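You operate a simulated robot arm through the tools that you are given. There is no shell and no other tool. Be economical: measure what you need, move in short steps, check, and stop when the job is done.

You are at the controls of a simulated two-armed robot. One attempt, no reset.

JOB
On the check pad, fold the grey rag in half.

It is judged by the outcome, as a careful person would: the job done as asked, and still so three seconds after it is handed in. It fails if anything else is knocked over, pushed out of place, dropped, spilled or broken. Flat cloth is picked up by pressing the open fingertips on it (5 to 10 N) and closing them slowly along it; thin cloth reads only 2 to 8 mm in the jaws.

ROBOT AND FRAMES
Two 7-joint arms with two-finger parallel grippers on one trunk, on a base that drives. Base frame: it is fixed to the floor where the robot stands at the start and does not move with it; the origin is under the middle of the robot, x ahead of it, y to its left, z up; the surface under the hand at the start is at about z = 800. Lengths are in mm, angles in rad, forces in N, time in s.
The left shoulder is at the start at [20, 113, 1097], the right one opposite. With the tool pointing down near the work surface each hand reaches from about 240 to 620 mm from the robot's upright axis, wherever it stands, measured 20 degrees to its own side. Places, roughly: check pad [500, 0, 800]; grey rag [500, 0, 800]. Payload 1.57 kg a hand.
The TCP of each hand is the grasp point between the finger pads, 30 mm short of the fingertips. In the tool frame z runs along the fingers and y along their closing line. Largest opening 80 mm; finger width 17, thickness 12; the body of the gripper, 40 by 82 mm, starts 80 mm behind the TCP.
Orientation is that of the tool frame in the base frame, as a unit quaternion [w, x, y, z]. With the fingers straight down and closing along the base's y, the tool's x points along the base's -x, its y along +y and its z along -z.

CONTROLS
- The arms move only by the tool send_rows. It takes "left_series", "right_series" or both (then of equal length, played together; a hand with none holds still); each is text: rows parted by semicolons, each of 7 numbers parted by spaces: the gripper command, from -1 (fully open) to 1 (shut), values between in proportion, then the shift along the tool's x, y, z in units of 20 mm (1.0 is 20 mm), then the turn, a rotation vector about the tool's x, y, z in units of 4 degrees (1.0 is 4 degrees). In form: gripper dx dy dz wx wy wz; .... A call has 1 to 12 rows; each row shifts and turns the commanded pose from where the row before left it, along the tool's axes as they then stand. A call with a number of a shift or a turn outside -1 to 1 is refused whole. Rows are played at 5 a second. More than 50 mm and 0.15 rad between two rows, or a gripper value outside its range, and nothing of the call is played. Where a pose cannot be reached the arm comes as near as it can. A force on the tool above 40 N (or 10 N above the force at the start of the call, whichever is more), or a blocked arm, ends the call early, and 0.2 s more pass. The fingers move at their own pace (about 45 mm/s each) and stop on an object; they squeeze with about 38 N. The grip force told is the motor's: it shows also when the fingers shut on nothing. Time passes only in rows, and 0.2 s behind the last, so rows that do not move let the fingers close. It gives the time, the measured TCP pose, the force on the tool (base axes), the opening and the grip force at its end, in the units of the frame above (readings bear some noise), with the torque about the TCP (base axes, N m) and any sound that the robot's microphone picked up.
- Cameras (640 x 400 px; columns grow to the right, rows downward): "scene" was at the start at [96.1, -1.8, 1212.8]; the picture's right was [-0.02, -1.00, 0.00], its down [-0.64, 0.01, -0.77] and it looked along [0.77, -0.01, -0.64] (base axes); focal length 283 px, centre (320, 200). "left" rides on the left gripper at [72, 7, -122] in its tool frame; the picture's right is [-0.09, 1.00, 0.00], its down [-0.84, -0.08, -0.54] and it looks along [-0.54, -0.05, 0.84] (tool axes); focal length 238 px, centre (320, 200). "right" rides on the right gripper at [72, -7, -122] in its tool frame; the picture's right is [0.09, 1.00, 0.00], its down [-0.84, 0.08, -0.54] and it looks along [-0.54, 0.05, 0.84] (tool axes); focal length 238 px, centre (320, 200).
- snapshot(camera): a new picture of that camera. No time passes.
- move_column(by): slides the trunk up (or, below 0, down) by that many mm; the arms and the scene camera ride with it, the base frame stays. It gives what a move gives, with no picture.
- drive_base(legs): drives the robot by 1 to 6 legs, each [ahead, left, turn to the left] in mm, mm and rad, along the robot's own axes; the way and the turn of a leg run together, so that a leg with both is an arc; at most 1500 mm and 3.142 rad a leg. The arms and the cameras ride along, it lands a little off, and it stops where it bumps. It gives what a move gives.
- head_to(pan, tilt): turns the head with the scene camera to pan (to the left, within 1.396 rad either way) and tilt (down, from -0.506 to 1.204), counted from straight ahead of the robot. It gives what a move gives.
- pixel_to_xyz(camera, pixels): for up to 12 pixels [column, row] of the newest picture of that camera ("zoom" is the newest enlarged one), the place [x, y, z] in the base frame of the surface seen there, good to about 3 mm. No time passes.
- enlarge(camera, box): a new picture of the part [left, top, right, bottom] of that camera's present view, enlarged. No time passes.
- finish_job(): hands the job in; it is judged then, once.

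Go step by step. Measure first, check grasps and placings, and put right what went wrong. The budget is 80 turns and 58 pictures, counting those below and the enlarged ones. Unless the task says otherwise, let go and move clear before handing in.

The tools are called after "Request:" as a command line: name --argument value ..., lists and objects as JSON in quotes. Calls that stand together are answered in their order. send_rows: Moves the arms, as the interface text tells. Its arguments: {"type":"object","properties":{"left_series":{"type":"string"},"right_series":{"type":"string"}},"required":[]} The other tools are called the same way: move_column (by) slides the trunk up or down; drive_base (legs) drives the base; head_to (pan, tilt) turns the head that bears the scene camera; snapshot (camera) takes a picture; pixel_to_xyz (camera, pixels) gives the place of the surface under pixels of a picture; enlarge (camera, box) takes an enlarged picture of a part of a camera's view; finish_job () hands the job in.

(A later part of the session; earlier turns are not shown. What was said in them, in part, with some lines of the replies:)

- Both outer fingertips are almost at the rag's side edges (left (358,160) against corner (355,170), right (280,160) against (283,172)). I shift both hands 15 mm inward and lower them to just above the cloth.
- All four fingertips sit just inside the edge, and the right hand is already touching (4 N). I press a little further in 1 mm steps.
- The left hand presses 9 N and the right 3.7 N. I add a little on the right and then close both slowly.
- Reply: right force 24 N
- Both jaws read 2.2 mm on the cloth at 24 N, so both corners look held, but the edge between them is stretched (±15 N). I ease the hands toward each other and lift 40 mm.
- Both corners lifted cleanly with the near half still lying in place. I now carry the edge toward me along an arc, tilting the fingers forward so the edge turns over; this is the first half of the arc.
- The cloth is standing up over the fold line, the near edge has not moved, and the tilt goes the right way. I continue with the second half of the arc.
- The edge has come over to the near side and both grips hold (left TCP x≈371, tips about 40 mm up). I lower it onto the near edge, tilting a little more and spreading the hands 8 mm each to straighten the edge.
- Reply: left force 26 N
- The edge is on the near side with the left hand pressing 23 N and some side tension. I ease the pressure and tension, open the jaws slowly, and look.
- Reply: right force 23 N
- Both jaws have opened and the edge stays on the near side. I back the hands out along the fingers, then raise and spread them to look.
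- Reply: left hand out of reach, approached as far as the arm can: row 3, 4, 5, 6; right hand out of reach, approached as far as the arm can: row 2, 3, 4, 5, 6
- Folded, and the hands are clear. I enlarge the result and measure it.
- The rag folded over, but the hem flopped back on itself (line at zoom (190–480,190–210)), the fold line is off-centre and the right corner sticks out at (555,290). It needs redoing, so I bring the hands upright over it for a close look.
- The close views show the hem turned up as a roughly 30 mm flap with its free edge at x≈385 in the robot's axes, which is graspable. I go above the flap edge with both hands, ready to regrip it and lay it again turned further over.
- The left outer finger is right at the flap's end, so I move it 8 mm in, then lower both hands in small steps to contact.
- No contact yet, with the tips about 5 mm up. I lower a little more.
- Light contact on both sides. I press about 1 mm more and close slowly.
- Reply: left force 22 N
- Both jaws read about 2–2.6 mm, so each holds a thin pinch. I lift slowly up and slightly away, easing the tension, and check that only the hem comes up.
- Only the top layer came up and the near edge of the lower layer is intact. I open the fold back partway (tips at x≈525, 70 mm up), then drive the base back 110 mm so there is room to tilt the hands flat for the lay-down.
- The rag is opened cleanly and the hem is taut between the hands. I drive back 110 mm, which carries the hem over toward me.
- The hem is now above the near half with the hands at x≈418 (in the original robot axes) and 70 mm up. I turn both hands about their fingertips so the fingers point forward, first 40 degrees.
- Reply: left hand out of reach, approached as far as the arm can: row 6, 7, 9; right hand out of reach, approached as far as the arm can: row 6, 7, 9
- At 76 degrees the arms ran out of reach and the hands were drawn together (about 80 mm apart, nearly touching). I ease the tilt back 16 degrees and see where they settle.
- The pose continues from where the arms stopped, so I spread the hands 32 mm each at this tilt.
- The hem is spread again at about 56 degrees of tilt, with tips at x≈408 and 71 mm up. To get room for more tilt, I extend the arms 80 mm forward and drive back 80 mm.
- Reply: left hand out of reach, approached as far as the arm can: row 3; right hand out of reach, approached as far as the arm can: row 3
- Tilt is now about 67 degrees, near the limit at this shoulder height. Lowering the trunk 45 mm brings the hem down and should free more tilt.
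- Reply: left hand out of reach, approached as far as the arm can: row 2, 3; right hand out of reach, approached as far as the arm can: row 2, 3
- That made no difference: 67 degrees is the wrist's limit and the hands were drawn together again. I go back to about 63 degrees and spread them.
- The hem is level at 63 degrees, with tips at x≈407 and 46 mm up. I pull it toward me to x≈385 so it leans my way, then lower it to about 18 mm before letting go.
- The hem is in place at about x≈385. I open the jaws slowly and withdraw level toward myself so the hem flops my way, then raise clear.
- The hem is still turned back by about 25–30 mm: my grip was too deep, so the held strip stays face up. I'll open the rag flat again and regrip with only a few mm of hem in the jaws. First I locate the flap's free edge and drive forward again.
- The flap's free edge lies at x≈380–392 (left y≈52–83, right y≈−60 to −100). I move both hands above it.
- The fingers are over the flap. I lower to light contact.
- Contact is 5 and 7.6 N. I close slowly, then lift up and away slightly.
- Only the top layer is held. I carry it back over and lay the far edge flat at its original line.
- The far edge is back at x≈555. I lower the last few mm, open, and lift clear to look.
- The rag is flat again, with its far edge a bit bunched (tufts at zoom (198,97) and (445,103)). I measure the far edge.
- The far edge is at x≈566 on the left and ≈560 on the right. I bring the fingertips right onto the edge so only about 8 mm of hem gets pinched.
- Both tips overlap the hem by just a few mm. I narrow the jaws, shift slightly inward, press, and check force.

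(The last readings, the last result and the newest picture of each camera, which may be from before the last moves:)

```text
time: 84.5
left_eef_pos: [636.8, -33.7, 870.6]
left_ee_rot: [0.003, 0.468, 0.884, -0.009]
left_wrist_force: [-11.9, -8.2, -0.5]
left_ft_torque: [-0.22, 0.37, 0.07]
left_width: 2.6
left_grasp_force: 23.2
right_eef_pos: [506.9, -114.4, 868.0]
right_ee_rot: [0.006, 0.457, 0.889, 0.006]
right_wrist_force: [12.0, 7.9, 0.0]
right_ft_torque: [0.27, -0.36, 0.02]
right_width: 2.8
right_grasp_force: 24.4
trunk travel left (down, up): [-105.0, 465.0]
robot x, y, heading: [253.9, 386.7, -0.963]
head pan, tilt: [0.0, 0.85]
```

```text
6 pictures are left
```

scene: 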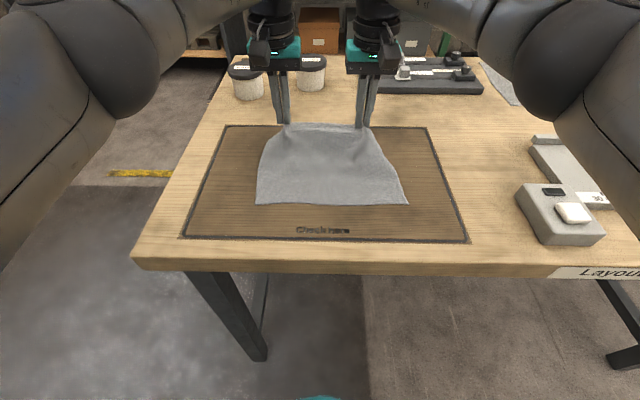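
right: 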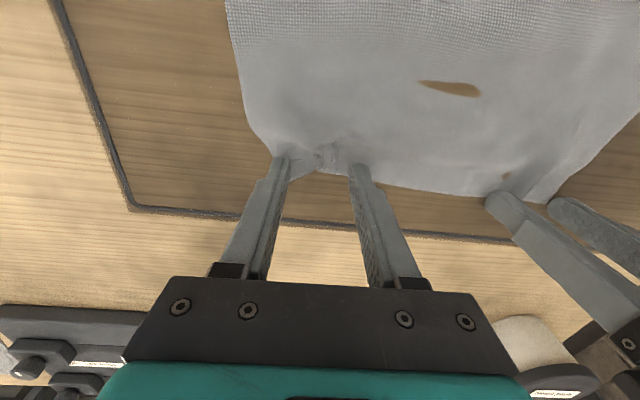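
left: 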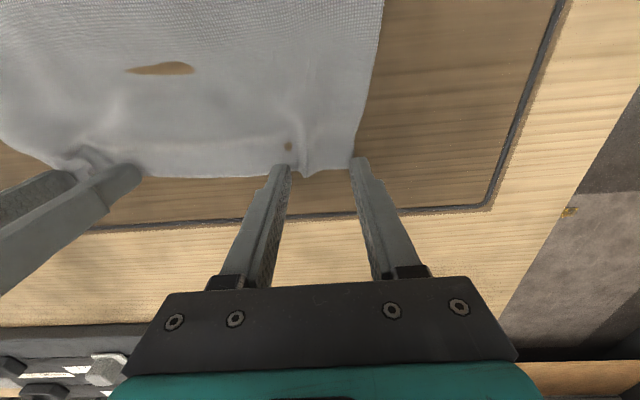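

Both hold a shallow, taut pinch. I also see that my earlier withdrawals toward me dragged the cloth, so this time I will withdraw straight up. I run the same arc.

Request:
send_rows --left_series "1 0.378 0 -0.373 0 -0.5 0;1 0.378 0 -0.373 0 -0.5 0;1 0.4 0 -0.4 0 -0.5 0;1 0.4 0 -0.4 0 -0.5 0;1 0.4375 0 -0.3025 0 -0.5 0;1 0.4375 0 -0.3025 0 -0.5 0;1 0.4675 0 -0.215 0 -0.5 0;1 0.4675 0 -0.215 0 -0.5 0;1 0.5175 0 -0.185 0 -0.5 0;1 0.5175 0 -0.185 0 -0.5 0" --right_series "1 0.378 0 -0.373 0 -0.5 0;1 0.378 0 -0.373 0 -0.5 0;1 0.4 0 -0.4 0 -0.5 0;1 0.4 0 -0.4 0 -0.5 0;1 0.4375 0 -0.3025 0 -0.5 0;1 0.4375 0 -0.3025 0 -0.5 0;1 0.4675 0 -0.215 0 -0.5 0;1 0.4675 0 -0.215 0 -0.5 0;1 0.5175 0 -0.185 0 -0.5 0;1 0.5175 0 -0.185 0 -0.5 0"

Request:
send_rows --left_series "1 0.5375 0 -0.1225 0 -0.5 0;1 0.5375 0 -0.1225 0 -0.5 0;1 0.58 0 -0.0425 0 -0.5 0;1 0.58 0 -0.0425 0 -0.5 0;1 0.5675 0 0.0125 0 -0.5 0;1 0.5675 0 0.0125 0 -0.5 0;1 0.5425 0 0.0775 0 -0.5 0;1 0.5425 0 0.0775 0 -0.5 0;1 0.5075 0 0.0725 0 -0.5 0;1 0.3 0 0.0725 0 -0.5 0;1 0 0 0 0 -0.5 0;1 0 0 0 0 0 0" --right_series "1 0.5375 0 -0.1225 0 -0.5 0;1 0.5375 0 -0.1225 0 -0.5 0;1 0.58 0 -0.0425 0 -0.5 0;1 0.58 0 -0.0425 0 -0.5 0;1 0.5675 0 0.0125 0 -0.5 0;1 0.5675 0 0.0125 0 -0.5 0;1 0.5425 0 0.0775 0 -0.5 0;1 0.5425 0 0.0775 0 -0.5 0;1 0.5075 0 0.0725 0 -0.5 0;1 0.3 0 0.0725 0 -0.5 0;1 0 0 0 0 -0.5 0;1 0 0 0 0 0 0"

```text
time: 86.8
left_eef_pos: [585.0, 43.0, 913.5]
left_ee_rot: [0.157, 0.46, 0.869, -0.092]
left_wrist_force: [-16.3, -10.8, 0.5]
left_ft_torque: [-0.3, 0.51, -0.16]
left_width: 2.4
left_grasp_force: 24.0
right_eef_pos: [453.2, -38.1, 912.7]
right_ee_rot: [0.164, 0.45, 0.875, -0.073]
right_wrist_force: [16.6, 10.5, -1.1]
right_ft_torque: [0.31, -0.46, 0.21]
right_width: 3.0
right_grasp_force: 24.7
trunk travel left (down, up): [-105.0, 465.0]
robot x, y, heading: [254.3, 388.3, -0.959]
head pan, tilt: [0.0, 0.85]
```

```text
time: 89.3
left_eef_pos: [532.3, 117.9, 861.7]
left_ee_rot: [0.319, 0.434, 0.824, -0.178]
left_wrist_force: [-16.4, -10.7, 0.9]
left_ft_torque: [-0.29, 0.39, -0.36]
left_width: 2.5
left_grasp_force: 23.5
right_eef_pos: [400.3, 38.3, 862.0]
right_ee_rot: [0.325, 0.428, 0.829, -0.157]
right_wrist_force: [17.0, 10.6, -0.9]
right_ft_torque: [0.25, -0.37, 0.41]
right_width: 2.8
right_grasp_force: 24.9
trunk travel left (down, up): [-105.0, 465.0]
robot x, y, heading: [258.4, 389.7, -0.962]
head pan, tilt: [0.0, 0.85]
```

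The arc is done and the hem is taut with tips at x≈400/390 and 40 mm up. I lower it to about 10 mm above the table at x≈386, easing the side tension.

Request:
send_rows --left_series "1 0.243 -0.03 0.114 0 0 0;1 0.243 -0.03 0.114 0 0 0;1 0.243 -0.03 0.114 0 0 0;1 0.243 -0.03 0.114 0 0 0;1 0.243 -0.03 0.114 0 0 0;1 0.243 -0.03 0.114 0 0 0;1 0 0 0 0 0 0" --right_series "1 0.208 0.03 0.148 0 0 0;1 0.208 0.03 0.148 0 0 0;1 0.208 0.03 0.148 0 0 0;1 0.208 0.03 0.148 0 0 0;1 0.208 0.03 0.148 0 0 0;1 0.208 0.03 0.148 0 0 0;1 0 0 0 0 0 0"

Request:
snapshot --camera "right"

```text
time: 91.0
left_eef_pos: [524.0, 125.5, 832.4]
left_ee_rot: [0.321, 0.432, 0.824, -0.176]
left_wrist_force: [-7.9, -5.4, 0.9]
left_ft_torque: [-0.17, 0.15, -0.18]
left_width: 2.3
left_grasp_force: 24.3
right_eef_pos: [399.4, 42.7, 832.0]
right_ee_rot: [0.326, 0.428, 0.828, -0.16]
right_wrist_force: [7.3, 3.3, 5.2]
right_ft_torque: [0.06, -0.23, 0.19]
right_width: 2.8
right_grasp_force: 23.8
trunk travel left (down, up): [-105.0, 465.0]
robot x, y, heading: [256.3, 386.8, -0.96]
head pan, tilt: [0.0, 0.85]
```

```text
5 pictures are left
```

right: 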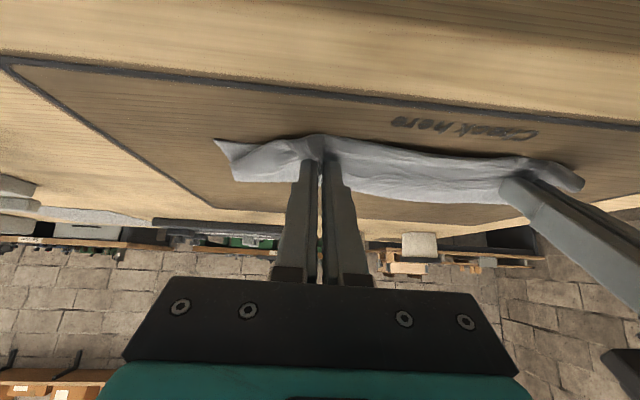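

The hem lies along the near edge and the right tip is just touching. I open slightly and withdraw straight up, slowly at first.

Request:
send_rows --left_series "0.9 0 0 0 0 0 0;0.8 0 0 0 0 0 0;0.7 0 0 0 0 0 0;0.6 0 0 0 0 0 0;0.5 0 0 0 0 0 0;0.5 -0.1 0 -0.11 0 0 0;0.5 -0.14 0 -0.15 0 0 0;0.5 -0.2 0 -0.2 0 0 0;0.5 -0.34 0 -0.36 0 0 0;0.5 -0.68 0 -0.73 0 0 0;0.5 -0.68 0 -0.73 0 0 0;0.5 -0.68 0 -0.73 0 0 0" --right_series "0.9 0 0 0 0 0 0;0.8 0 0 0 0 0 0;0.7 0 0 0 0 0 0;0.6 0 0 0 0 0 0;0.5 0 0 0 0 0 0;0.5 -0.1 0 -0.11 0 0 0;0.5 -0.14 0 -0.15 0 0 0;0.5 -0.2 0 -0.2 0 0 0;0.5 -0.34 0 -0.36 0 0 0;0.5 -0.68 0 -0.73 0 0 0;0.5 -0.68 0 -0.73 0 0 0;0.5 -0.68 0 -0.73 0 0 0"

Request:
send_rows --left_series "0.5 -0.6 0.6 -0.6 0 1 0;0.5 -0.6 0.8 -0.6 0 1 0;0.5 -0.5 0.9 -0.6 0 1 0;0.5 -0.5 0.9 -0.6 0 1 0;0.5 -0.4 0.9 -0.6 0 1 0;0.5 -0.3 0.9 -0.5 0 1 0" --right_series "0.5 -0.6 -0.6 -0.6 0 1 0;0.5 -0.6 -0.8 -0.6 0 1 0;0.5 -0.5 -0.9 -0.6 0 1 0;0.5 -0.5 -0.9 -0.6 0 1 0;0.5 -0.4 -0.9 -0.6 0 1 0;0.5 -0.3 -0.9 -0.5 0 1 0"

Request:
enlarge --camera "scene" --box '[235, 130, 425, 245]'

```text
time: 93.5
left_eef_pos: [522.6, 126.0, 915.7]
left_ee_rot: [0.321, 0.433, 0.824, -0.174]
left_wrist_force: [-0.3, 0.3, -0.6]
left_ft_torque: [-0.01, 0.0, 0.02]
left_width: 19.9
left_grasp_force: 0.1
right_eef_pos: [402.9, 41.2, 917.3]
right_ee_rot: [0.325, 0.428, 0.827, -0.161]
right_wrist_force: [0.2, -0.3, 0.0]
right_ft_torque: [-0.01, -0.01, 0.0]
right_width: 20.1
right_grasp_force: 0.0
right hand out of reach, approached as far as the arm can: row 11
trunk travel left (down, up): [-105.0, 465.0]
robot x, y, heading: [259.0, 390.5, -0.96]
head pan, tilt: [0.0, 0.85]
```

```text
time: 95.0
left_eef_pos: [614.1, 175.9, 1003.1]
left_ee_rot: [0.141, 0.461, 0.872, -0.081]
left_wrist_force: [-0.7, -0.6, -0.8]
left_ft_torque: [0.01, -0.01, 0.02]
left_width: 20.1
left_grasp_force: 0.0
right_eef_pos: [326.3, -26.6, 1004.4]
right_ee_rot: [0.145, 0.452, 0.877, -0.068]
right_wrist_force: [0.7, -0.4, 0.6]
right_ft_torque: [0.02, 0.02, 0.03]
right_width: 20.0
right_grasp_force: 0.0
trunk travel left (down, up): [-105.0, 465.0]
robot x, y, heading: [259.3, 385.4, -0.958]
head pan, tilt: [0.0, 0.85]
```

```text
3.37 times, centred on (330, 188) of scene
```

zoom: 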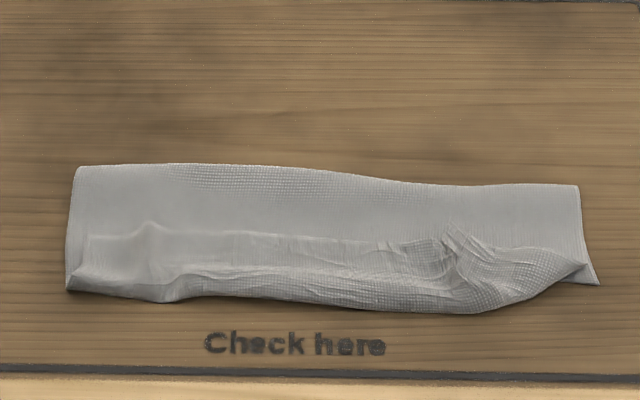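

A flap remains along the near side (free edge around zoom row 235, near boundary around 295). I measure it.

Request:
pixel_to_xyz --camera "zoom" --pixels '[[80, 168], [320, 172], [575, 190], [70, 288], [150, 297], [320, 298], [470, 308], [590, 280], [150, 226], [250, 235], [350, 240], [455, 230]]'

```text
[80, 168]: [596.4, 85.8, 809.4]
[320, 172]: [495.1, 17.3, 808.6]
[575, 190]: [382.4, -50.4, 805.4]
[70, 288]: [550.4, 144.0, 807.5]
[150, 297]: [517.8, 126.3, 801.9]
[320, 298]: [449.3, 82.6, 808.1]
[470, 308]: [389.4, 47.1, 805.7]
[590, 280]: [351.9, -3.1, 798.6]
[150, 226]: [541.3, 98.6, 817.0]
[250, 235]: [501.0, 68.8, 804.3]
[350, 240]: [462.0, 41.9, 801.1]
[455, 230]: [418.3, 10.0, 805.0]
```

The flap is about 40 mm (hem at x≈402, bend at 361, fold at 441). The geometry shows a fix: re-lay the hem about 54 mm further in, so the bend sits at ≈415 and the fold at ≈467, then unroll the flap by dragging it toward me. I go over the flap edge again.

Request:
send_rows --left_series "0.25 0 -0.9 0 0 0.94 0;0.25 0 -0.9 0 0 0.94 0;0.25 0 -0.9 0 0 0.94 0;0.25 0 -0.9 0 0 0.94 0;0.25 0 -0.9 0 0 0.94 0;0.25 -0.5 -0.8 0.95 0 0 0;0.25 -0.45 0 0.95 0 0 0;0.25 0 0 0.95 0 0 0;0.25 0 0 0.95 0 0 0;0.25 0 0 0.95 0 0 0;0.25 0 0 0.95 0 0 0;0.25 0 0 0.95 0 0 0" --right_series "0.25 0 0.82 0 0 0.94 0;0.25 0 0.82 0 0 0.94 0;0.25 0 0.82 0 0 0.94 0;0.25 0 0.82 0 0 0.94 0;0.25 0 0.82 0 0 0.94 0;0.25 -0.5 0.8 0.95 0 0 0;0.25 -0.4 0 0.95 0 0 0;0.25 0 0 0.95 0 0 0;0.25 0 0 0.95 0 0 0;0.25 0 0 0.95 0 0 0;0.25 0 0 0.95 0 0 0;0.25 0 0 0.95 0 0 0"

```text
time: 97.5
left_eef_pos: [535.9, 100.6, 872.3]
left_ee_rot: [-0.002, 0.467, 0.884, -0.006]
left_wrist_force: [-0.4, 0.4, -0.8]
left_ft_torque: [-0.02, -0.01, -0.05]
left_width: 30.2
left_grasp_force: 0.1
right_eef_pos: [416.9, 17.5, 872.2]
right_ee_rot: [0.0, 0.457, 0.889, 0.008]
right_wrist_force: [0.1, 0.0, 0.0]
right_ft_torque: [-0.01, 0.03, 0.0]
right_width: 29.8
right_grasp_force: 0.0
trunk travel left (down, up): [-105.0, 465.0]
robot x, y, heading: [257.8, 386.7, -0.961]
head pan, tilt: [0.0, 0.85]
```

Hands are at x≈396, y≈67/−78, as planned. I lower to contact.

Request:
send_rows --left_series "0.25 0 0 0.6 0 0 0;0.25 0 0 0.6 0 0 0;0.25 0 0 0.4 0 0 0;0.25 0 0 0.2 0 0 0;0.25 0 0 0.08 0 0 0;0.25 0 0 0.06 0 0 0;0.25 0 0 0 0 0 0" --right_series "0.25 0 0 0.6 0 0 0;0.25 0 0 0.6 0 0 0;0.25 0 0 0.4 0 0 0;0.25 0 0 0.2 0 0 0;0.25 0 0 0.08 0 0 0;0.25 0 0 0.06 0 0 0;0.25 0 0 0 0 0 0"

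```text
time: 99.2
left_eef_pos: [535.6, 97.6, 833.8]
left_ee_rot: [-0.001, 0.466, 0.885, -0.006]
left_wrist_force: [-0.2, 0.9, 1.3]
left_ft_torque: [0.03, -0.04, -0.02]
left_width: 30.3
left_grasp_force: 0.0
right_eef_pos: [417.6, 18.0, 834.3]
right_ee_rot: [0.001, 0.458, 0.889, 0.006]
right_wrist_force: [0.6, 0.1, 1.0]
right_ft_torque: [0.0, 0.02, 0.0]
right_width: 30.0
right_grasp_force: 0.2
trunk travel left (down, up): [-105.0, 465.0]
robot x, y, heading: [260.2, 388.2, -0.962]
head pan, tilt: [0.0, 0.85]
```

Request:
send_rows --left_series "0.25 0 0 0.06 0 0 0;0.3 0 0 0.04 0 0 0;0.4 0 0 0 0 0 0;0.5 0 0 0 0 0 0;0.6 0 0 0 0 0 0;0.7 0 0 0 0 0 0;0.8 0 0 0 0 0 0;0.9 0 0 0 0 0 0;1 0 0 0 0 0 0;1 0 0 0 0 0 0;1 0 0 0 0 0 0" --right_series "0.25 0 0 0.06 0 0 0;0.3 0 0 0.04 0 0 0;0.4 0 0 0 0 0 0;0.5 0 0 0 0 0 0;0.6 0 0 0 0 0 0;0.7 0 0 0 0 0 0;0.8 0 0 0 0 0 0;0.9 0 0 0 0 0 0;1 0 0 0 0 0 0;1 0 0 0 0 0 0;1 0 0 0 0 0 0"

Request:
send_rows --left_series "1 0 0 -0.1 0 0 0;1 -0.1 0 -0.3 0 0 0;1 -0.2 0 -0.5 0 0 0;1 -0.3 0 -0.6 0 0 0;1 -0.4 0 -0.6 0 0 0;1 -0.5 0 -0.6 0 0 0;1 -0.5 0 -0.6 0 0 0;1 -0.3 0 -0.3 0 0 0;1 0 0 0 0 0 0" --right_series "1 0 0 -0.1 0 0 0;1 -0.1 0 -0.3 0 0 0;1 -0.2 0 -0.5 0 0 0;1 -0.3 0 -0.6 0 0 0;1 -0.4 0 -0.6 0 0 0;1 -0.5 0 -0.6 0 0 0;1 -0.5 0 -0.6 0 0 0;1 -0.3 0 -0.3 0 0 0;1 0 0 0 0 0 0"

Request:
enlarge --camera "scene" --box '[200, 80, 460, 245]'

```text
time: 101.5
left_eef_pos: [535.0, 98.4, 832.8]
left_ee_rot: [-0.001, 0.467, 0.884, -0.006]
left_wrist_force: [1.7, 0.6, 22.8]
left_ft_torque: [0.11, -0.12, 0.01]
left_width: 2.5
left_grasp_force: 23.8
right_eef_pos: [416.7, 18.5, 833.3]
right_ee_rot: [0.001, 0.458, 0.889, 0.006]
right_wrist_force: [1.1, -0.7, 12.5]
right_ft_torque: [0.01, 0.02, 0.01]
right_width: 2.3
right_grasp_force: 23.9
trunk travel left (down, up): [-105.0, 465.0]
robot x, y, heading: [256.0, 386.3, -0.961]
head pan, tilt: [0.0, 0.85]
```

```text
time: 103.5
left_eef_pos: [562.5, 60.7, 904.1]
left_ee_rot: [-0.002, 0.467, 0.884, -0.006]
left_wrist_force: [-0.1, -0.1, -0.1]
left_ft_torque: [-0.01, -0.02, 0.02]
left_width: 2.5
left_grasp_force: 24.1
right_eef_pos: [442.7, -21.4, 904.3]
right_ee_rot: [0.0, 0.458, 0.889, 0.007]
right_wrist_force: [1.1, 0.6, 0.0]
right_ft_torque: [-0.01, 0.03, -0.05]
right_width: 2.4
right_grasp_force: 24.2
trunk travel left (down, up): [-105.0, 465.0]
robot x, y, heading: [255.8, 388.0, -0.957]
head pan, tilt: [0.0, 0.85]
```

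```text
2.42 times, centred on (330, 162) of scene
```

zoom: 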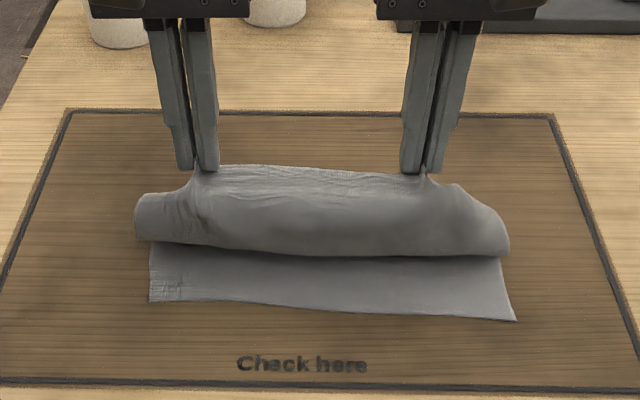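

Both hold the hem, with tips at x≈444 and 74 mm up, and the lower half undisturbed. I tilt 44 degrees about the tips and lower straight down.

Request:
send_rows --left_series "1 0.105 0 0 0 -1 0;1 0.105 0 0 0 -1 0;1 0.105 0 0 0 -1 0;1 0.105 0 0 0 -1 0;1 0.105 0 0 0 -1 0;1 0.105 0 0 0 -1 0;1 0.105 0 0 0 -1 0;1 0.105 0 0 0 -1 0;1 0.105 0 0 0 -1 0;1 0.105 0 0 0 -1 0;1 0.105 0 0 0 -1 0;1 0 0 0 0 0 0" --right_series "1 0.105 0 0 0 -1 0;1 0.105 0 0 0 -1 0;1 0.105 0 0 0 -1 0;1 0.105 0 0 0 -1 0;1 0.105 0 0 0 -1 0;1 0.105 0 0 0 -1 0;1 0.105 0 0 0 -1 0;1 0.105 0 0 0 -1 0;1 0.105 0 0 0 -1 0;1 0.105 0 0 0 -1 0;1 0.105 0 0 0 -1 0;1 0 0 0 0 0 0"

Request:
send_rows --left_series "1 0.26 0.02 0.27 0 0 0;1 0.26 0.02 0.27 0 0 0;1 0.26 0.02 0.27 0 0 0;1 0.26 0.02 0.27 0 0 0;1 0.26 0.02 0.27 0 0 0;1 0.26 0.02 0.27 0 0 0;1 0.26 0.02 0.27 0 0 0;1 0.2 0.02 0.21 0 0 0;1 0 0 0 0 0 0" --right_series "1 0.26 0 0.27 0 0 0;1 0.26 0 0.27 0 0 0;1 0.26 0 0.27 0 0 0;1 0.26 0 0.27 0 0 0;1 0.26 0 0.27 0 0 0;1 0.26 0 0.27 0 0 0;1 0.26 0 0.27 0 0 0;1 0.2 0 0.21 0 0 0;1 0 0 0 0 0 0"

```text
time: 106.2
left_eef_pos: [550.5, 80.2, 894.5]
left_ee_rot: [0.329, 0.431, 0.821, -0.18]
left_wrist_force: [-0.3, -0.3, -0.7]
left_ft_torque: [0.01, 0.01, 0.01]
left_width: 2.4
left_grasp_force: 24.0
right_eef_pos: [431.3, -4.1, 895.7]
right_ee_rot: [0.333, 0.427, 0.824, -0.166]
right_wrist_force: [1.1, 0.6, -0.2]
right_ft_torque: [-0.01, 0.0, -0.01]
right_width: 2.9
right_grasp_force: 23.5
trunk travel left (down, up): [-105.0, 465.0]
robot x, y, heading: [257.2, 386.1, -0.966]
head pan, tilt: [0.0, 0.85]
```

```text
time: 108.2
left_eef_pos: [553.7, 79.5, 838.2]
left_ee_rot: [0.33, 0.431, 0.821, -0.181]
left_wrist_force: [-1.8, -0.4, 0.3]
left_ft_torque: [0.0, 0.05, -0.07]
left_width: 2.1
left_grasp_force: 24.1
right_eef_pos: [431.3, -2.0, 838.1]
right_ee_rot: [0.333, 0.427, 0.824, -0.165]
right_wrist_force: [2.8, 1.1, 1.6]
right_ft_torque: [0.02, -0.06, 0.01]
right_width: 2.4
right_grasp_force: 23.6
trunk travel left (down, up): [-105.0, 465.0]
robot x, y, heading: [256.5, 388.9, -0.961]
head pan, tilt: [0.0, 0.85]
```

Tips are at about 816 mm. I lower 5 mm more, open, withdraw straight up, and look.

Request:
send_rows --left_series "1 0.17 0 0.18 0 0 0;0.9 0 0 0 0 0 0;0.8 0 0 0 0 0 0;0.7 0 0 0 0 0 0;0.6 0 0 0 0 0 0;0.5 0 0 0 0 0 0;0.5 -0.1 0 -0.11 0 0 0;0.5 -0.14 0 -0.15 0 0 0;0.5 -0.2 0 -0.2 0 0 0;0.5 -0.5 0 -0.5 0 0 0;0.5 -0.68 0 -0.73 0 0 0;0.5 -0.68 0 -0.73 0 0 0" --right_series "1 0.17 0 0.18 0 0 0;0.9 0 0 0 0 0 0;0.8 0 0 0 0 0 0;0.7 0 0 0 0 0 0;0.6 0 0 0 0 0 0;0.5 0 0 0 0 0 0;0.5 -0.1 0 -0.11 0 0 0;0.5 -0.14 0 -0.15 0 0 0;0.5 -0.2 0 -0.2 0 0 0;0.5 -0.5 0 -0.5 0 0 0;0.5 -0.68 0 -0.73 0 0 0;0.5 -0.68 0 -0.73 0 0 0"

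Request:
send_rows --left_series "1 -0.5 0.8 -0.6 0 1 0;1 -0.5 0.9 -0.6 0 1 0;1 -0.4 0.9 -0.6 0 1 0;1 -0.4 0.9 -0.6 0 1 0;1 -0.4 0.9 -0.6 0 1 0;1 -0.3 0.9 -0.5 0 1 0" --right_series "1 -0.5 -0.8 -0.6 0 1 0;1 -0.5 -0.9 -0.6 0 1 0;1 -0.4 -0.9 -0.6 0 1 0;1 -0.4 -0.9 -0.6 0 1 0;1 -0.4 -0.9 -0.6 0 1 0;1 -0.3 -0.9 -0.5 0 1 0"

Request:
enlarge --camera "scene" --box '[235, 130, 425, 245]'

```text
time: 110.8
left_eef_pos: [553.3, 81.5, 900.9]
left_ee_rot: [0.329, 0.431, 0.821, -0.179]
left_wrist_force: [-0.4, -0.5, 0.7]
left_ft_torque: [0.02, 0.03, 0.01]
left_width: 20.0
left_grasp_force: 0.0
right_eef_pos: [432.5, -3.2, 899.7]
right_ee_rot: [0.333, 0.427, 0.824, -0.164]
right_wrist_force: [0.0, -1.0, 0.1]
right_ft_torque: [0.0, -0.02, 0.0]
right_width: 19.9
right_grasp_force: 0.1
trunk travel left (down, up): [-105.0, 465.0]
robot x, y, heading: [257.6, 388.7, -0.964]
head pan, tilt: [0.0, 0.85]
```

```text
time: 112.2
left_eef_pos: [641.4, 140.7, 986.0]
left_ee_rot: [0.151, 0.459, 0.871, -0.086]
left_wrist_force: [0.1, 0.4, -0.1]
left_ft_torque: [-0.01, 0.03, -0.01]
left_width: 0.1
left_grasp_force: 21.6
right_eef_pos: [345.0, -67.5, 982.5]
right_ee_rot: [0.154, 0.452, 0.876, -0.072]
right_wrist_force: [-0.7, 0.7, 0.0]
right_ft_torque: [-0.02, 0.02, 0.0]
right_width: 0.0
right_grasp_force: 21.2
trunk travel left (down, up): [-105.0, 465.0]
robot x, y, heading: [255.6, 387.3, -0.962]
head pan, tilt: [0.0, 0.85]
```

```text
3.37 times, centred on (330, 188) of scene
```

zoom: 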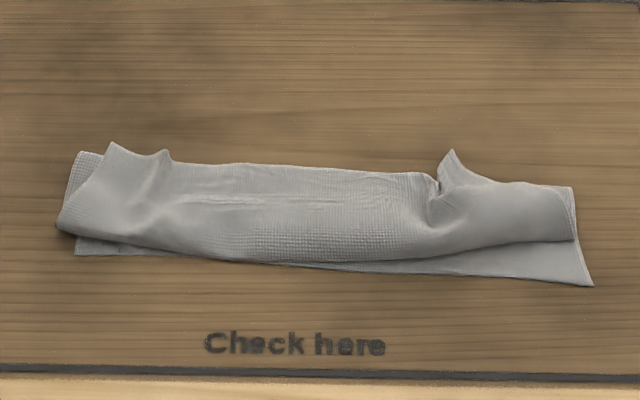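

The hem now lies back near the fold, as planned. I measure it before dragging it toward me.

Request:
pixel_to_xyz --camera "zoom" --pixels '[[80, 156], [112, 146], [165, 155], [250, 166], [350, 172], [430, 178], [452, 155], [572, 190], [62, 222], [210, 256], [430, 255], [590, 283]]'

```text
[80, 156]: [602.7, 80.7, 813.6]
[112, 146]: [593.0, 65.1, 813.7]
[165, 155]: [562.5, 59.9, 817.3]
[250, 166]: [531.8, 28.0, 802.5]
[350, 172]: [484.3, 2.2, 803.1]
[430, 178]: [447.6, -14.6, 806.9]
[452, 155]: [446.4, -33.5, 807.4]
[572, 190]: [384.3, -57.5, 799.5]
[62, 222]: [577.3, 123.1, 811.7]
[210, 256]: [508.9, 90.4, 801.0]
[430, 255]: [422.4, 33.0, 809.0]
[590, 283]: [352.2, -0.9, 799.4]
```

The bend is at x≈390, the hem at ≈450 and the fold at ≈447. Next I unroll the flap: spread fingertips press lightly near the hem and drag toward me, so the hem edge ends up pointing my way and can then be set down properly. I approach first.

Request:
send_rows --left_series "-0.5 0 -0.9 0 0 1 0;-0.5 0 -0.9 0 0 1 0;-0.5 0 -0.9 0 0 1 0;-0.5 0 -0.9 0 0 1 0;-0.5 0 -0.9 0 0 1 0;-0.5 0 -0.9 0.97 0 0 0;-0.5 -0.5 -0.4 0.97 0 0 0;-0.5 -0.35 0 0.97 0 0 0;-0.5 0 0 0.97 0 0 0;-0.5 0 0 0.97 0 0 0;-0.5 0 0 0.97 0 0 0;-0.5 0 0 0.97 0 0 0" --right_series "-0.5 0 0.95 0 0 1 0;-0.5 0 0.95 0 0 1 0;-0.5 0 0.95 0 0 1 0;-0.5 0 0.95 0 0 1 0;-0.5 0 0.95 0 0 1 0;-0.5 0 0.95 0.95 0 0 0;-0.5 -0.4 0.45 0.95 0 0 0;-0.5 -0.3 0 0.95 0 0 0;-0.5 0 0 0.95 0 0 0;-0.5 0 0 0.95 0 0 0;-0.5 0 0 0.95 0 0 0;-0.5 0 0 0.95 0 0 0"

Request:
send_rows --left_series "-0.5 0 0 0.4 0 0 0;-0.5 0 0 0.2 0 0 0;-0.5 0 0 0.1 0 0 0;-0.5 0 0 0.06 0 0 0;-0.5 0 0 0 0 0 0" --right_series "-0.5 0 0 0.4 0 0 0;-0.5 0 0 0.2 0 0 0;-0.5 0 0 0.1 0 0 0;-0.5 0 0 0.06 0 0 0;-0.5 0 0 0 0 0 0"

```text
time: 114.8
left_eef_pos: [554.1, 59.6, 850.0]
left_ee_rot: [-0.002, 0.467, 0.884, -0.006]
left_wrist_force: [-0.7, -0.1, 0.5]
left_ft_torque: [0.02, -0.01, 0.01]
left_width: 60.0
left_grasp_force: 0.1
right_eef_pos: [455.0, -5.5, 851.9]
right_ee_rot: [0.0, 0.459, 0.889, 0.007]
right_wrist_force: [0.4, 0.1, -0.3]
right_ft_torque: [-0.01, -0.01, 0.02]
right_width: 59.9
right_grasp_force: 0.1
trunk travel left (down, up): [-105.0, 465.0]
robot x, y, heading: [254.3, 390.3, -0.959]
head pan, tilt: [0.0, 0.85]
```

```text
time: 116.0
left_eef_pos: [555.3, 58.6, 835.0]
left_ee_rot: [-0.002, 0.467, 0.884, -0.006]
left_wrist_force: [0.9, -0.1, 0.8]
left_ft_torque: [-0.01, 0.0, -0.02]
left_width: 60.2
left_grasp_force: 0.2
right_eef_pos: [454.9, -6.1, 836.9]
right_ee_rot: [0.0, 0.458, 0.889, 0.006]
right_wrist_force: [-0.1, 1.1, 0.1]
right_ft_torque: [-0.01, -0.01, 0.02]
right_width: 60.2
right_grasp_force: 0.0
trunk travel left (down, up): [-105.0, 465.0]
robot x, y, heading: [255.9, 385.3, -0.961]
head pan, tilt: [0.0, 0.85]
```

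No real contact yet. I go a little lower and read the forces.

Request:
send_rows --left_series "-0.5 0 0 0.08 0 0 0;-0.5 0 0 0.05 0 0 0;-0.5 0 0 0 0 0 0" --right_series "-0.5 0 0 0.12 0 0 0;-0.5 0 0 0.08 0 0 0;-0.5 0 0 0 0 0 0"

```text
time: 116.8
left_eef_pos: [553.8, 59.2, 833.3]
left_ee_rot: [-0.001, 0.467, 0.884, -0.006]
left_wrist_force: [0.8, 0.3, 11.7]
left_ft_torque: [0.29, -0.38, 0.0]
left_width: 60.2
left_grasp_force: 0.3
right_eef_pos: [454.5, -4.8, 833.5]
right_ee_rot: [0.0, 0.458, 0.889, 0.006]
right_wrist_force: [-0.2, -0.2, 0.0]
right_ft_torque: [0.02, -0.01, -0.03]
right_width: 60.0
right_grasp_force: 0.1
trunk travel left (down, up): [-105.0, 465.0]
robot x, y, heading: [256.0, 388.7, -0.962]
head pan, tilt: [0.0, 0.85]
```

Left touches at 12 N and right not yet. I balance them and drag slowly toward me, sinking slightly as layers peel away.

Request:
send_rows --left_series "-0.5 0 0 -0.02 0 0 0;-0.5 0 0 0 0 0 0;-0.5 0.4 0 0 0 0 0;-0.5 0.4 0 0 0 0 0;-0.5 0.4 0 0.01 0 0 0;-0.5 0.4 0 0.01 0 0 0;-0.5 0.4 0 0.01 0 0 0;-0.5 0.4 0 0.01 0 0 0" --right_series "-0.5 0 0 0.06 0 0 0;-0.5 0 0 0.03 0 0 0;-0.5 0.4 0 0 0 0 0;-0.5 0.4 0 0 0 0 0;-0.5 0.4 0 0.01 0 0 0;-0.5 0.4 0 0.01 0 0 0;-0.5 0.4 0 0.01 0 0 0;-0.5 0.4 0 0.01 0 0 0"

```text
time: 118.5
left_eef_pos: [528.2, 97.5, 833.7]
left_ee_rot: [-0.001, 0.467, 0.884, -0.007]
left_wrist_force: [2.7, -4.7, 21.0]
left_ft_torque: [0.37, -0.75, -0.2]
left_width: 59.9
left_grasp_force: 0.1
right_eef_pos: [426.9, 33.7, 833.1]
right_ee_rot: [0.002, 0.458, 0.889, 0.006]
right_wrist_force: [2.6, -4.7, 21.6]
right_ft_torque: [-0.45, 0.52, 0.13]
right_width: 59.8
right_grasp_force: 0.1
trunk travel left (down, up): [-105.0, 465.0]
robot x, y, heading: [259.1, 389.8, -0.961]
head pan, tilt: [0.0, 0.85]
```

Drag force is about 5 N under 21 N of pressure, so something is moving under the fingers. I lighten slightly and continue another 50 mm.

Request:
send_rows --left_series "-0.5 0.4 0 -0.03 0 0 0;-0.5 0.4 0 0 0 0 0;-0.5 0.4 0 0 0 0 0;-0.5 0.4 0 0 0 0 0;-0.5 0.4 0 0 0 0 0;-0.5 0.4 0 0 0 0 0;-0.5 0 0 0 0 0 0" --right_series "-0.5 0.4 0 -0.03 0 0 0;-0.5 0.4 0 0 0 0 0;-0.5 0.4 0 0 0 0 0;-0.5 0.4 0 0 0 0 0;-0.5 0.4 0 0 0 0 0;-0.5 0.4 0 0 0 0 0;-0.5 0 0 0 0 0 0"

Request:
send_rows --left_series "-0.5 0 0 -0.3 0 0 0;-0.5 0 0 -0.7 0 0 0;-0.5 0 0 -1 0 0 0;-0.5 0 0.8 -1 0 0 0;-0.5 0 0.9 -1 0 0 0;-0.5 0 0.9 -1 0 0 0;-0.5 0 0.9 -1 0 0 0;-0.5 0 0.9 -1 0 0 0;-0.5 0 0.9 0 0 0 0" --right_series "-0.5 0 0 -0.3 0 0 0;-0.5 0 0 -0.7 0 0 0;-0.5 0 0 -1 0 0 0;-0.5 0 -0.8 -1 0 0 0;-0.5 0 -0.9 -1 0 0 0;-0.5 0 -0.9 -1 0 0 0;-0.5 0 -0.9 -1 0 0 0;-0.5 0 -0.9 -1 0 0 0;-0.5 0 -0.9 0 0 0 0"

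Request:
enlarge --camera "scene" --box '[235, 130, 425, 245]'

```text
time: 120.2
left_eef_pos: [501.0, 138.5, 834.5]
left_ee_rot: [0.0, 0.467, 0.884, -0.007]
left_wrist_force: [3.5, -6.3, 26.6]
left_ft_torque: [0.45, -0.89, -0.25]
left_width: 59.9
left_grasp_force: 0.1
right_eef_pos: [398.5, 74.2, 833.4]
right_ee_rot: [0.0, 0.458, 0.889, 0.006]
right_wrist_force: [2.8, -2.5, 17.2]
right_ft_torque: [-0.32, 0.39, 0.12]
right_width: 59.8
right_grasp_force: 0.1
trunk travel left (down, up): [-105.0, 465.0]
robot x, y, heading: [256.2, 387.8, -0.961]
head pan, tilt: [0.0, 0.85]
```

```text
time: 122.2
left_eef_pos: [588.9, 201.0, 972.7]
left_ee_rot: [-0.002, 0.467, 0.884, -0.006]
left_wrist_force: [0.2, -0.3, -0.3]
left_ft_torque: [0.02, 0.02, 0.0]
left_width: 60.1
left_grasp_force: 0.2
right_eef_pos: [310.8, 9.7, 971.9]
right_ee_rot: [0.0, 0.457, 0.889, 0.007]
right_wrist_force: [0.5, -0.6, -0.4]
right_ft_torque: [0.01, -0.03, -0.05]
right_width: 60.1
right_grasp_force: 0.0
trunk travel left (down, up): [-105.0, 465.0]
robot x, y, heading: [253.7, 385.7, -0.961]
head pan, tilt: [0.0, 0.85]
```

```text
3.37 times, centred on (330, 188) of scene
```

zoom: 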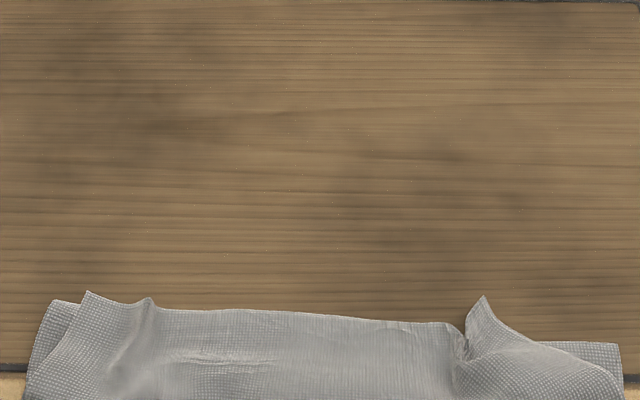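

The whole rag slid about 100 mm toward me instead of unrolling, and it is now near the pad's border. I measure where it lies.

Request:
pixel_to_xyz --camera "zoom" --pixels '[[55, 305], [90, 295], [150, 303], [260, 314], [400, 325], [450, 328], [484, 300], [590, 345], [618, 390], [35, 390], [300, 390], [5, 385]]'

Request:
pixel_to_xyz --camera "scene" --pixels '[[320, 245], [320, 255], [320, 265]]'

```text
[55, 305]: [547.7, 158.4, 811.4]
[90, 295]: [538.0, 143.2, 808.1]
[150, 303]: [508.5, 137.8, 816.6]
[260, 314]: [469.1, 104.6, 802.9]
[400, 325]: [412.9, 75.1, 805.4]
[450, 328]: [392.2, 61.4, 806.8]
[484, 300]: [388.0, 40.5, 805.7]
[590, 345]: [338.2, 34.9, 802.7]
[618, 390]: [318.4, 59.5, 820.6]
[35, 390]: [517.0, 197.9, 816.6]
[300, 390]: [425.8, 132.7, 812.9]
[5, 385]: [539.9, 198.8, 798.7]
```

```text
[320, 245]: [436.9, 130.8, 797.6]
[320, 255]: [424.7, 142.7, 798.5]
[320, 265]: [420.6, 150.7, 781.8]
```

The rag slid as one piece; its bottom edge is now at x≈280, slightly past the table edge, with the hem at ≈350. There is a cleaner method: in upright jaws the hem edge points away from me, so I should lift the whole rag by the hem, lay its lower half toward me, and fold the hem away from me with no turn-over. I go to regrip the hem.

Request:
send_rows --left_series "0.25 0 -0.7 0.9 0 0 0;0.25 0 -0.7 0.9 0 0 0;0.25 0 -0.7 0.9 0 0 0;0.25 0 -0.7 0.9 0 0 0;0.25 0 -0.7 0.9 0 0 0;0.25 0 -0.7 0.9 0 0 0;0.25 0 -0.7 0.9 0 0 0;0.25 0 0 0.3 0 0 0;0.25 0 0 0.15 0 0 0;0.25 0 0 0 0 0 0" --right_series "0.25 0 0.67 0.9 0 0 0;0.25 0 0.67 0.9 0 0 0;0.25 0 0.67 0.9 0 0 0;0.25 0 0.67 0.9 0 0 0;0.25 0 0.67 0.9 0 0 0;0.25 0 0.67 0.9 0 0 0;0.25 0 0.67 0.9 0 0 0;0.25 0 0 0.3 0 0 0;0.25 0 0 0.1 0 0 0;0.25 0 0 0 0 0 0"

```text
time: 124.3
left_eef_pos: [506.6, 143.3, 837.4]
left_ee_rot: [-0.002, 0.467, 0.884, -0.005]
left_wrist_force: [-0.2, 0.5, -0.9]
left_ft_torque: [-0.01, 0.01, -0.01]
left_width: 30.0
left_grasp_force: 0.0
right_eef_pos: [389.9, 65.3, 838.2]
right_ee_rot: [0.0, 0.457, 0.889, 0.006]
right_wrist_force: [-0.1, -0.1, 0.5]
right_ft_torque: [0.01, -0.01, 0.0]
right_width: 29.9
right_grasp_force: 0.1
trunk travel left (down, up): [-105.0, 465.0]
robot x, y, heading: [255.2, 388.8, -0.959]
head pan, tilt: [0.0, 0.85]
```

Positions are right (x≈343, y≈67/−73). I lower to contact.

Request:
send_rows --left_series "0.25 0 0 0.1 0 0 0;0.25 0 0 0.07 0 0 0;0.25 0 0 0.03 0 0 0;0.25 0 0 0 0 0 0" --right_series "0.25 0 0 0.12 0 0 0;0.25 0 0 0.1 0 0 0;0.25 0 0 0.03 0 0 0;0.25 0 0 0 0 0 0"

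```text
time: 125.3
left_eef_pos: [506.2, 142.6, 832.7]
left_ee_rot: [-0.002, 0.467, 0.884, -0.006]
left_wrist_force: [0.6, 2.0, 7.1]
left_ft_torque: [0.12, -0.15, 0.0]
left_width: 30.5
left_grasp_force: 0.8
right_eef_pos: [389.7, 65.9, 833.3]
right_ee_rot: [0.001, 0.457, 0.889, 0.007]
right_wrist_force: [-0.1, -0.3, 2.5]
right_ft_torque: [-0.04, 0.02, 0.01]
right_width: 29.8
right_grasp_force: 0.0
trunk travel left (down, up): [-105.0, 465.0]
robot x, y, heading: [255.3, 391.6, -0.964]
head pan, tilt: [0.0, 0.85]
```

Contact is 7 and 2.5 N. I close slowly, then lift a little and check the jaw readings.

Request:
send_rows --left_series "0.25 0 0 0 0 0 0;0.3 0 0 0 0 0 0;0.4 0 0 0 0 0 0;0.5 0 0 0 0 0 0;0.6 0 0 0 0 0 0;0.7 0 0 0 0 0 0;0.8 0 0 0 0 0 0;0.9 0 0 0 0 0 0;1 0 0 0 0 0 0;1 0 0 0 0 0 0;1 0 0 0 0 0 0" --right_series "0.25 0 0 0.07 0 0 0;0.3 0 0 0 0 0 0;0.4 0 0 0 0 0 0;0.5 0 0 0 0 0 0;0.6 0 0 0 0 0 0;0.7 0 0 0 0 0 0;0.8 0 0 0 0 0 0;0.9 0 0 0 0 0 0;1 0 0 0 0 0 0;1 0 0 0 0 0 0;1 0 0 0 0 0 0"

Request:
send_rows --left_series "1 0 0 -0.2 0 0 0;1 -0.2 0 -0.5 0 0 0;1 -0.4 0 -0.9 0 0 0;1 -0.5 0 -0.9 0 0 0;1 -0.6 0 -0.9 0 0 0;1 -0.7 0 -0.9 0 0 0;1 0 0 0 0 0 0" --right_series "1 0 0 -0.2 0 0 0;1 -0.2 0 -0.5 0 0 0;1 -0.4 0 -0.9 0 0 0;1 -0.5 0 -0.9 0 0 0;1 -0.6 0 -0.9 0 0 0;1 -0.7 0 -0.9 0 0 0;1 0 0 0 0 0 0"

```text
time: 127.8
left_eef_pos: [505.0, 142.0, 833.1]
left_ee_rot: [-0.002, 0.468, 0.884, -0.007]
left_wrist_force: [-12.1, -7.6, 5.7]
left_ft_torque: [-0.19, 0.33, 0.0]
left_width: 2.6
left_grasp_force: 23.7
right_eef_pos: [391.0, 67.5, 831.5]
right_ee_rot: [0.003, 0.457, 0.889, 0.009]
right_wrist_force: [12.8, 7.4, 19.8]
right_ft_torque: [0.23, -0.25, -0.02]
right_width: 3.6
right_grasp_force: 24.2
trunk travel left (down, up): [-105.0, 465.0]
robot x, y, heading: [256.7, 387.3, -0.962]
head pan, tilt: [0.0, 0.85]
```

```text
time: 129.3
left_eef_pos: [531.3, 102.9, 918.5]
left_ee_rot: [-0.004, 0.467, 0.884, -0.008]
left_wrist_force: [-13.8, -9.2, 0.0]
left_ft_torque: [-0.3, 0.47, 0.03]
left_width: 2.7
left_grasp_force: 24.1
right_eef_pos: [416.9, 26.1, 917.8]
right_ee_rot: [0.003, 0.457, 0.889, 0.009]
right_wrist_force: [14.5, 9.2, 0.9]
right_ft_torque: [0.25, -0.43, -0.03]
right_width: 3.0
right_grasp_force: 24.0
trunk travel left (down, up): [-105.0, 465.0]
robot x, y, heading: [256.9, 387.1, -0.961]
head pan, tilt: [0.0, 0.85]
```

Both jaws hold the hem (2.7 and 3.0 mm) and it is taut. I lift the whole rag clear and carry it over the pad so it hangs with its lower edge just above x≈518, then let it settle.

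Request:
send_rows --left_series "1 -0.3 0 -0.9 0 0 0;1 -0.6 0 -0.9 0 0 0;1 -0.8 0 -0.9 0 0 0;1 -0.8 0 -0.9 0 0 0;1 -0.8 0 -0.9 0 0 0;1 -0.8 0 -0.8 0 0 0;1 -0.8 0 -0.2 0 0 0;1 -0.8 0 0 0 0 0;1 -0.65 0 0 0 0 0;1 0 0 0 0 0 0;1 0 0 0 0 0 0;1 0 0 0 0 0 0" --right_series "1 -0.3 0 -0.9 0 0 0;1 -0.6 0 -0.9 0 0 0;1 -0.8 0 -0.9 0 0 0;1 -0.8 0 -0.9 0 0 0;1 -0.8 0 -0.9 0 0 0;1 -0.8 0 -0.8 0 0 0;1 -0.8 0 -0.2 0 0 0;1 -0.8 0 0 0 0 0;1 -0.7 0 0 0 0 0;1 0 0 0 0 0 0;1 0 0 0 0 0 0;1 0 0 0 0 0 0"

Request:
snapshot --camera "scene"

```text
time: 131.9
left_eef_pos: [605.1, -0.7, 1028.9]
left_ee_rot: [-0.003, 0.468, 0.884, -0.006]
left_wrist_force: [-15.8, -10.4, -1.1]
left_ft_torque: [-0.34, 0.47, 0.03]
left_width: 2.7
left_grasp_force: 23.6
right_eef_pos: [491.5, -79.0, 1027.6]
right_ee_rot: [0.001, 0.456, 0.89, 0.009]
right_wrist_force: [16.4, 10.7, 0.5]
right_ft_torque: [0.33, -0.47, -0.04]
right_width: 3.2
right_grasp_force: 24.0
trunk travel left (down, up): [-105.0, 465.0]
robot x, y, heading: [256.7, 387.2, -0.966]
head pan, tilt: [0.0, 0.85]
```

```text
0 pictures are left
```

scene: 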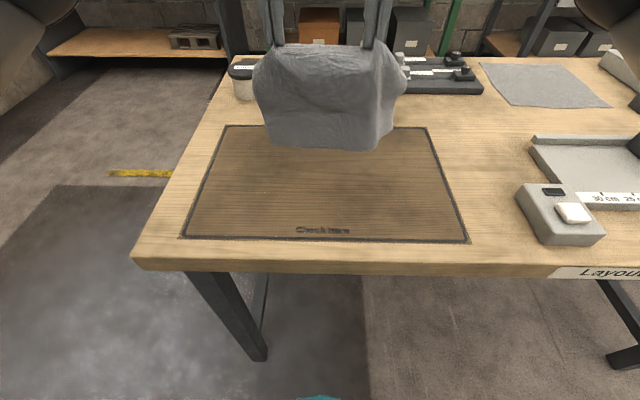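

The rag hangs full length, clear of everything. I measure its bottom edge to set the touch-down height.

Request:
pixel_to_xyz --camera "scene" --pixels '[[275, 140], [300, 143], [330, 145], [360, 146], [378, 145], [390, 120], [330, 100], [330, 60], [265, 100]]'

```text
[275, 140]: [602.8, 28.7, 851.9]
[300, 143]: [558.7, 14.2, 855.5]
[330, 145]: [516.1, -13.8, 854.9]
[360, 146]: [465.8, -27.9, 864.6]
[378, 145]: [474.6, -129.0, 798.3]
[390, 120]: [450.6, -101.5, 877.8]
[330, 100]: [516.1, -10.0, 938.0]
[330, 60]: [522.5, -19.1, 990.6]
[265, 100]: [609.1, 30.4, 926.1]
```

The sheet hangs about 40 mm on my side of the jaws, with its bottom edge at x≈478 and z≈848. I lower until it touches, then move down and toward me at 45 degrees to lay the lower half flat on the pad.

Request:
send_rows --left_series "1 0 0 0.45 0 0 0;1 0 0 0.45 0 0 0;1 0 0 0.45 0 0 0;1 0 0 0.45 0 0 0;1 0 0 0.45 0 0 0;1 0 0 0 0 0 0" --right_series "1 0 0 0.45 0 0 0;1 0 0 0.45 0 0 0;1 0 0 0.45 0 0 0;1 0 0 0.45 0 0 0;1 0 0 0.45 0 0 0;1 0 0 0 0 0 0"

Request:
send_rows --left_series "1 0.4 0 0.4 0 0 0;1 0.4 0 0.4 0 0 0;1 0.4 0 0.4 0 0 0;1 0.4 0 0.4 0 0 0;1 0.4 0 0.4 0 0 0;1 0.4 0 0.4 0 0 0;1 0.4 0 0.4 0 0 0;1 0.4 0 0.4 0 0 0;1 0.4 0 0.4 0 0 0;1 0.4 0 0.4 0 0 0;1 0.4 0 0.4 0 0 0;1 0.4 0 0.4 0 0 0" --right_series "1 0.4 0 0.4 0 0 0;1 0.4 0 0.4 0 0 0;1 0.4 0 0.4 0 0 0;1 0.4 0 0.4 0 0 0;1 0.4 0 0.4 0 0 0;1 0.4 0 0.4 0 0 0;1 0.4 0 0.4 0 0 0;1 0.4 0 0.4 0 0 0;1 0.4 0 0.4 0 0 0;1 0.4 0 0.4 0 0 0;1 0.4 0 0.4 0 0 0;1 0.4 0 0.4 0 0 0"

Request:
pixel_to_xyz --camera "scene" --pixels '[[330, 145], [330, 160], [330, 175], [330, 190], [330, 205]]'

```text
time: 133.3
left_eef_pos: [604.8, -1.8, 983.7]
left_ee_rot: [-0.003, 0.468, 0.884, -0.007]
left_wrist_force: [-15.5, -10.6, -0.5]
left_ft_torque: [-0.33, 0.48, 0.06]
left_width: 2.6
left_grasp_force: 23.4
right_eef_pos: [491.1, -77.3, 980.0]
right_ee_rot: [0.001, 0.458, 0.889, 0.008]
right_wrist_force: [15.7, 10.8, 0.6]
right_ft_torque: [0.31, -0.46, -0.01]
right_width: 3.5
right_grasp_force: 24.1
trunk travel left (down, up): [-105.0, 465.0]
robot x, y, heading: [257.8, 386.2, -0.96]
head pan, tilt: [0.0, 0.85]
```

```text
time: 135.9
left_eef_pos: [552.7, 77.4, 887.3]
left_ee_rot: [-0.002, 0.467, 0.884, -0.008]
left_wrist_force: [-14.4, -10.1, 0.5]
left_ft_torque: [-0.31, 0.44, 0.02]
left_width: 2.3
left_grasp_force: 23.8
right_eef_pos: [436.4, -0.4, 886.1]
right_ee_rot: [0.002, 0.458, 0.889, 0.009]
right_wrist_force: [13.8, 10.3, 0.9]
right_ft_torque: [0.27, -0.43, -0.05]
right_width: 3.3
right_grasp_force: 23.9
trunk travel left (down, up): [-105.0, 465.0]
robot x, y, heading: [259.1, 388.5, -0.961]
head pan, tilt: [0.0, 0.85]
```

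```text
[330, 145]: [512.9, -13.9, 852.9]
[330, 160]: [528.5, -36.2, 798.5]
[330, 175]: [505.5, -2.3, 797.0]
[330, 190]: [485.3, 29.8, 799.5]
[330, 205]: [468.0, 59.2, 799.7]
```

The lower half should now be laid with the hem standing above it (tips at x≈424, 57 mm up). I fold the hem away from me and down toward x≈470.

Request:
send_rows --left_series "1 -0.2 0 0 0 0 0;1 -0.2 0 0 0 0 0;1 -0.2 0 0.08 0 0 0;1 -0.2 0 0.08 0 0 0;1 -0.2 -0.02 0.13 0 0 0;1 -0.2 -0.02 0.15 0 0 0;1 -0.2 -0.02 0.2 0 0 0;1 -0.2 -0.02 0.25 0 0 0;1 -0.2 0 0.3 0 0 0;1 -0.2 0 0.35 0 0 0;1 -0.2 0 0.35 0 0 0;1 -0.15 0 0.35 0 0 0" --right_series "1 -0.2 0 0 0 0 0;1 -0.2 0 0 0 0 0;1 -0.2 0 0.08 0 0 0;1 -0.2 0 0.08 0 0 0;1 -0.2 0.02 0.13 0 0 0;1 -0.2 0.02 0.15 0 0 0;1 -0.2 0.02 0.2 0 0 0;1 -0.2 0.02 0.25 0 0 0;1 -0.2 0 0.3 0 0 0;1 -0.2 0 0.35 0 0 0;1 -0.2 0 0.35 0 0 0;1 -0.15 0 0.35 0 0 0"

```text
time: 138.6
left_eef_pos: [576.2, 37.5, 843.7]
left_ee_rot: [-0.003, 0.467, 0.884, -0.006]
left_wrist_force: [-8.1, -4.6, -0.4]
left_ft_torque: [-0.16, 0.23, 0.0]
left_width: 2.1
left_grasp_force: 23.6
right_eef_pos: [464.7, -36.4, 840.1]
right_ee_rot: [0.0, 0.458, 0.889, 0.007]
right_wrist_force: [6.5, 5.1, 0.9]
right_ft_torque: [0.13, -0.24, -0.02]
right_width: 3.1
right_grasp_force: 25.0
trunk travel left (down, up): [-105.0, 465.0]
robot x, y, heading: [256.3, 387.4, -0.962]
head pan, tilt: [0.0, 0.85]
```

The hem is at x≈470, about 11 mm up. I lower it onto the lower layer, open the jaws to spread the bunch, and withdraw straight up.

Request:
send_rows --left_series "1 0 0 0.2 0 0 0;1 0 0 0.15 0 0 0;0.8 0 0 0 0 0 0;0.6 0 0 0 0 0 0;0.4 0 0 0 0 0 0;0.2 0 0 0 0 0 0;0 0 0 0 0 0 0;0 0 0 -0.1 0 0 0;0 0 0 -0.2 0 0 0;0 0 0 -0.5 0 0 0;0 0 0 -0.8 0 0 0;0 0 0 -1 0 0 0" --right_series "1 0 0 0.1 0 0 0;1 0 0 0.1 0 0 0;0.8 0 0 0 0 0 0;0.6 0 0 0 0 0 0;0.4 0 0 0 0 0 0;0.2 0 0 0 0 0 0;0 0 0 0 0 0 0;0 0 0 -0.1 0 0 0;0 0 0 -0.2 0 0 0;0 0 0 -0.5 0 0 0;0 0 0 -0.8 0 0 0;0 0 0 -1 0 0 0"

Request:
snapshot --camera "scene"

```text
time: 141.2
left_eef_pos: [575.9, 38.2, 887.7]
left_ee_rot: [-0.002, 0.466, 0.885, -0.006]
left_wrist_force: [-0.5, -0.4, 0.2]
left_ft_torque: [0.0, 0.0, 0.02]
left_width: 39.9
left_grasp_force: 0.0
right_eef_pos: [463.5, -37.8, 889.4]
right_ee_rot: [0.0, 0.458, 0.889, 0.007]
right_wrist_force: [0.3, -0.1, -0.7]
right_ft_torque: [-0.02, 0.0, 0.01]
right_width: 40.1
right_grasp_force: 0.0
trunk travel left (down, up): [-105.0, 465.0]
robot x, y, heading: [254.6, 390.9, -0.958]
head pan, tilt: [0.0, 0.85]
```

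```text
refused: no pictures are left
```

No pictures remain, so I can only go by readings: the hem was released at x≈469 and the hands came away cleanly with no load. I press the puffed fold gently straight down near x≈410 to settle it, without any sideways motion, then rise.

Request:
send_rows --left_series "0 1 0 0 0 0 0;0 1 0 0 0 0 0;0 1 0 0 0 0 0;0 0 0 0.8 0 0 0;0 0 0 0.8 0 0 0;0 0 0 0.6 0 0 0;0 0 0 0.3 0 0 0;0 0 0 0.1 0 0 0;0 0 0 0 0 0 0;0 0 0 -0.2 0 0 0;0 0 0 -0.6 0 0 0;0 0 0 -1 0 0 0" --right_series "0 1 0 0 0 0 0;0 1 0 0 0 0 0;0 1 0 0 0 0 0;0 0 0 0.8 0 0 0;0 0 0 0.8 0 0 0;0 0 0 0.6 0 0 0;0 0 0 0.3 0 0 0;0 0 0 0.15 0 0 0;0 0 0 0 0 0 0;0 0 0 -0.2 0 0 0;0 0 0 -0.6 0 0 0;0 0 0 -1 0 0 0"

Request:
send_rows --left_series "0 0 0 -1 0 0 0;0 0 0 -1 0 0 0;0 0 0.7 -1 0 0 0;0 0 0.9 -1 0 0 0;0 0 0.9 -0.5 0 0 0;0 0 0.9 0 0 0 0;0 0 0.9 0 0 0 0" --right_series "0 0 0 -1 0 0 0;0 0 0 -1 0 0 0;0 0 -0.7 -1 0 0 0;0 0 -0.9 -1 0 0 0;0 0 -0.9 -0.5 0 0 0;0 0 -0.9 0 0 0 0;0 0 -0.9 0 0 0 0"

```text
time: 143.8
left_eef_pos: [544.1, 87.3, 872.3]
left_ee_rot: [-0.002, 0.467, 0.884, -0.005]
left_wrist_force: [0.9, 0.6, 0.1]
left_ft_torque: [-0.01, -0.01, -0.04]
left_width: 40.0
left_grasp_force: 0.1
right_eef_pos: [429.3, 11.4, 872.2]
right_ee_rot: [0.0, 0.458, 0.889, 0.007]
right_wrist_force: [-0.5, -0.3, 0.2]
right_ft_torque: [0.04, 0.0, -0.02]
right_width: 40.1
right_grasp_force: 0.1
trunk travel left (down, up): [-105.0, 465.0]
robot x, y, heading: [257.3, 389.2, -0.963]
head pan, tilt: [0.0, 0.85]
```

```text
time: 145.3
left_eef_pos: [613.9, 136.6, 961.0]
left_ee_rot: [-0.001, 0.468, 0.884, -0.005]
left_wrist_force: [-0.2, 1.0, -0.9]
left_ft_torque: [-0.01, -0.04, 0.01]
left_width: 40.0
left_grasp_force: 0.0
right_eef_pos: [359.2, -40.1, 961.6]
right_ee_rot: [0.001, 0.457, 0.889, 0.006]
right_wrist_force: [-0.3, -0.1, 0.7]
right_ft_torque: [-0.02, -0.01, -0.02]
right_width: 39.9
right_grasp_force: 0.2
trunk travel left (down, up): [-105.0, 465.0]
robot x, y, heading: [254.4, 385.7, -0.963]
head pan, tilt: [0.0, 0.85]
```

Both hands are open, unloaded and well clear of the rag. With no pictures left to improve it further, I hand the job in.

Request:
finish_job

```text
The job is handed in.
```

I handed the job in with the grey rag folded over on itself on the check pad and both hands clear, but I never saw the final fold because my pictures had run out.

By the arm readings, the rag's hem was released at about the place where a half fold should end. How closely the edges line up is not confirmed. Earlier tries left a hem flap, and one slid the rag slightly past the table edge, so I lifted it and folded it again. I saw nothing else moved or knocked over in the last picture, which was taken before the final fold.
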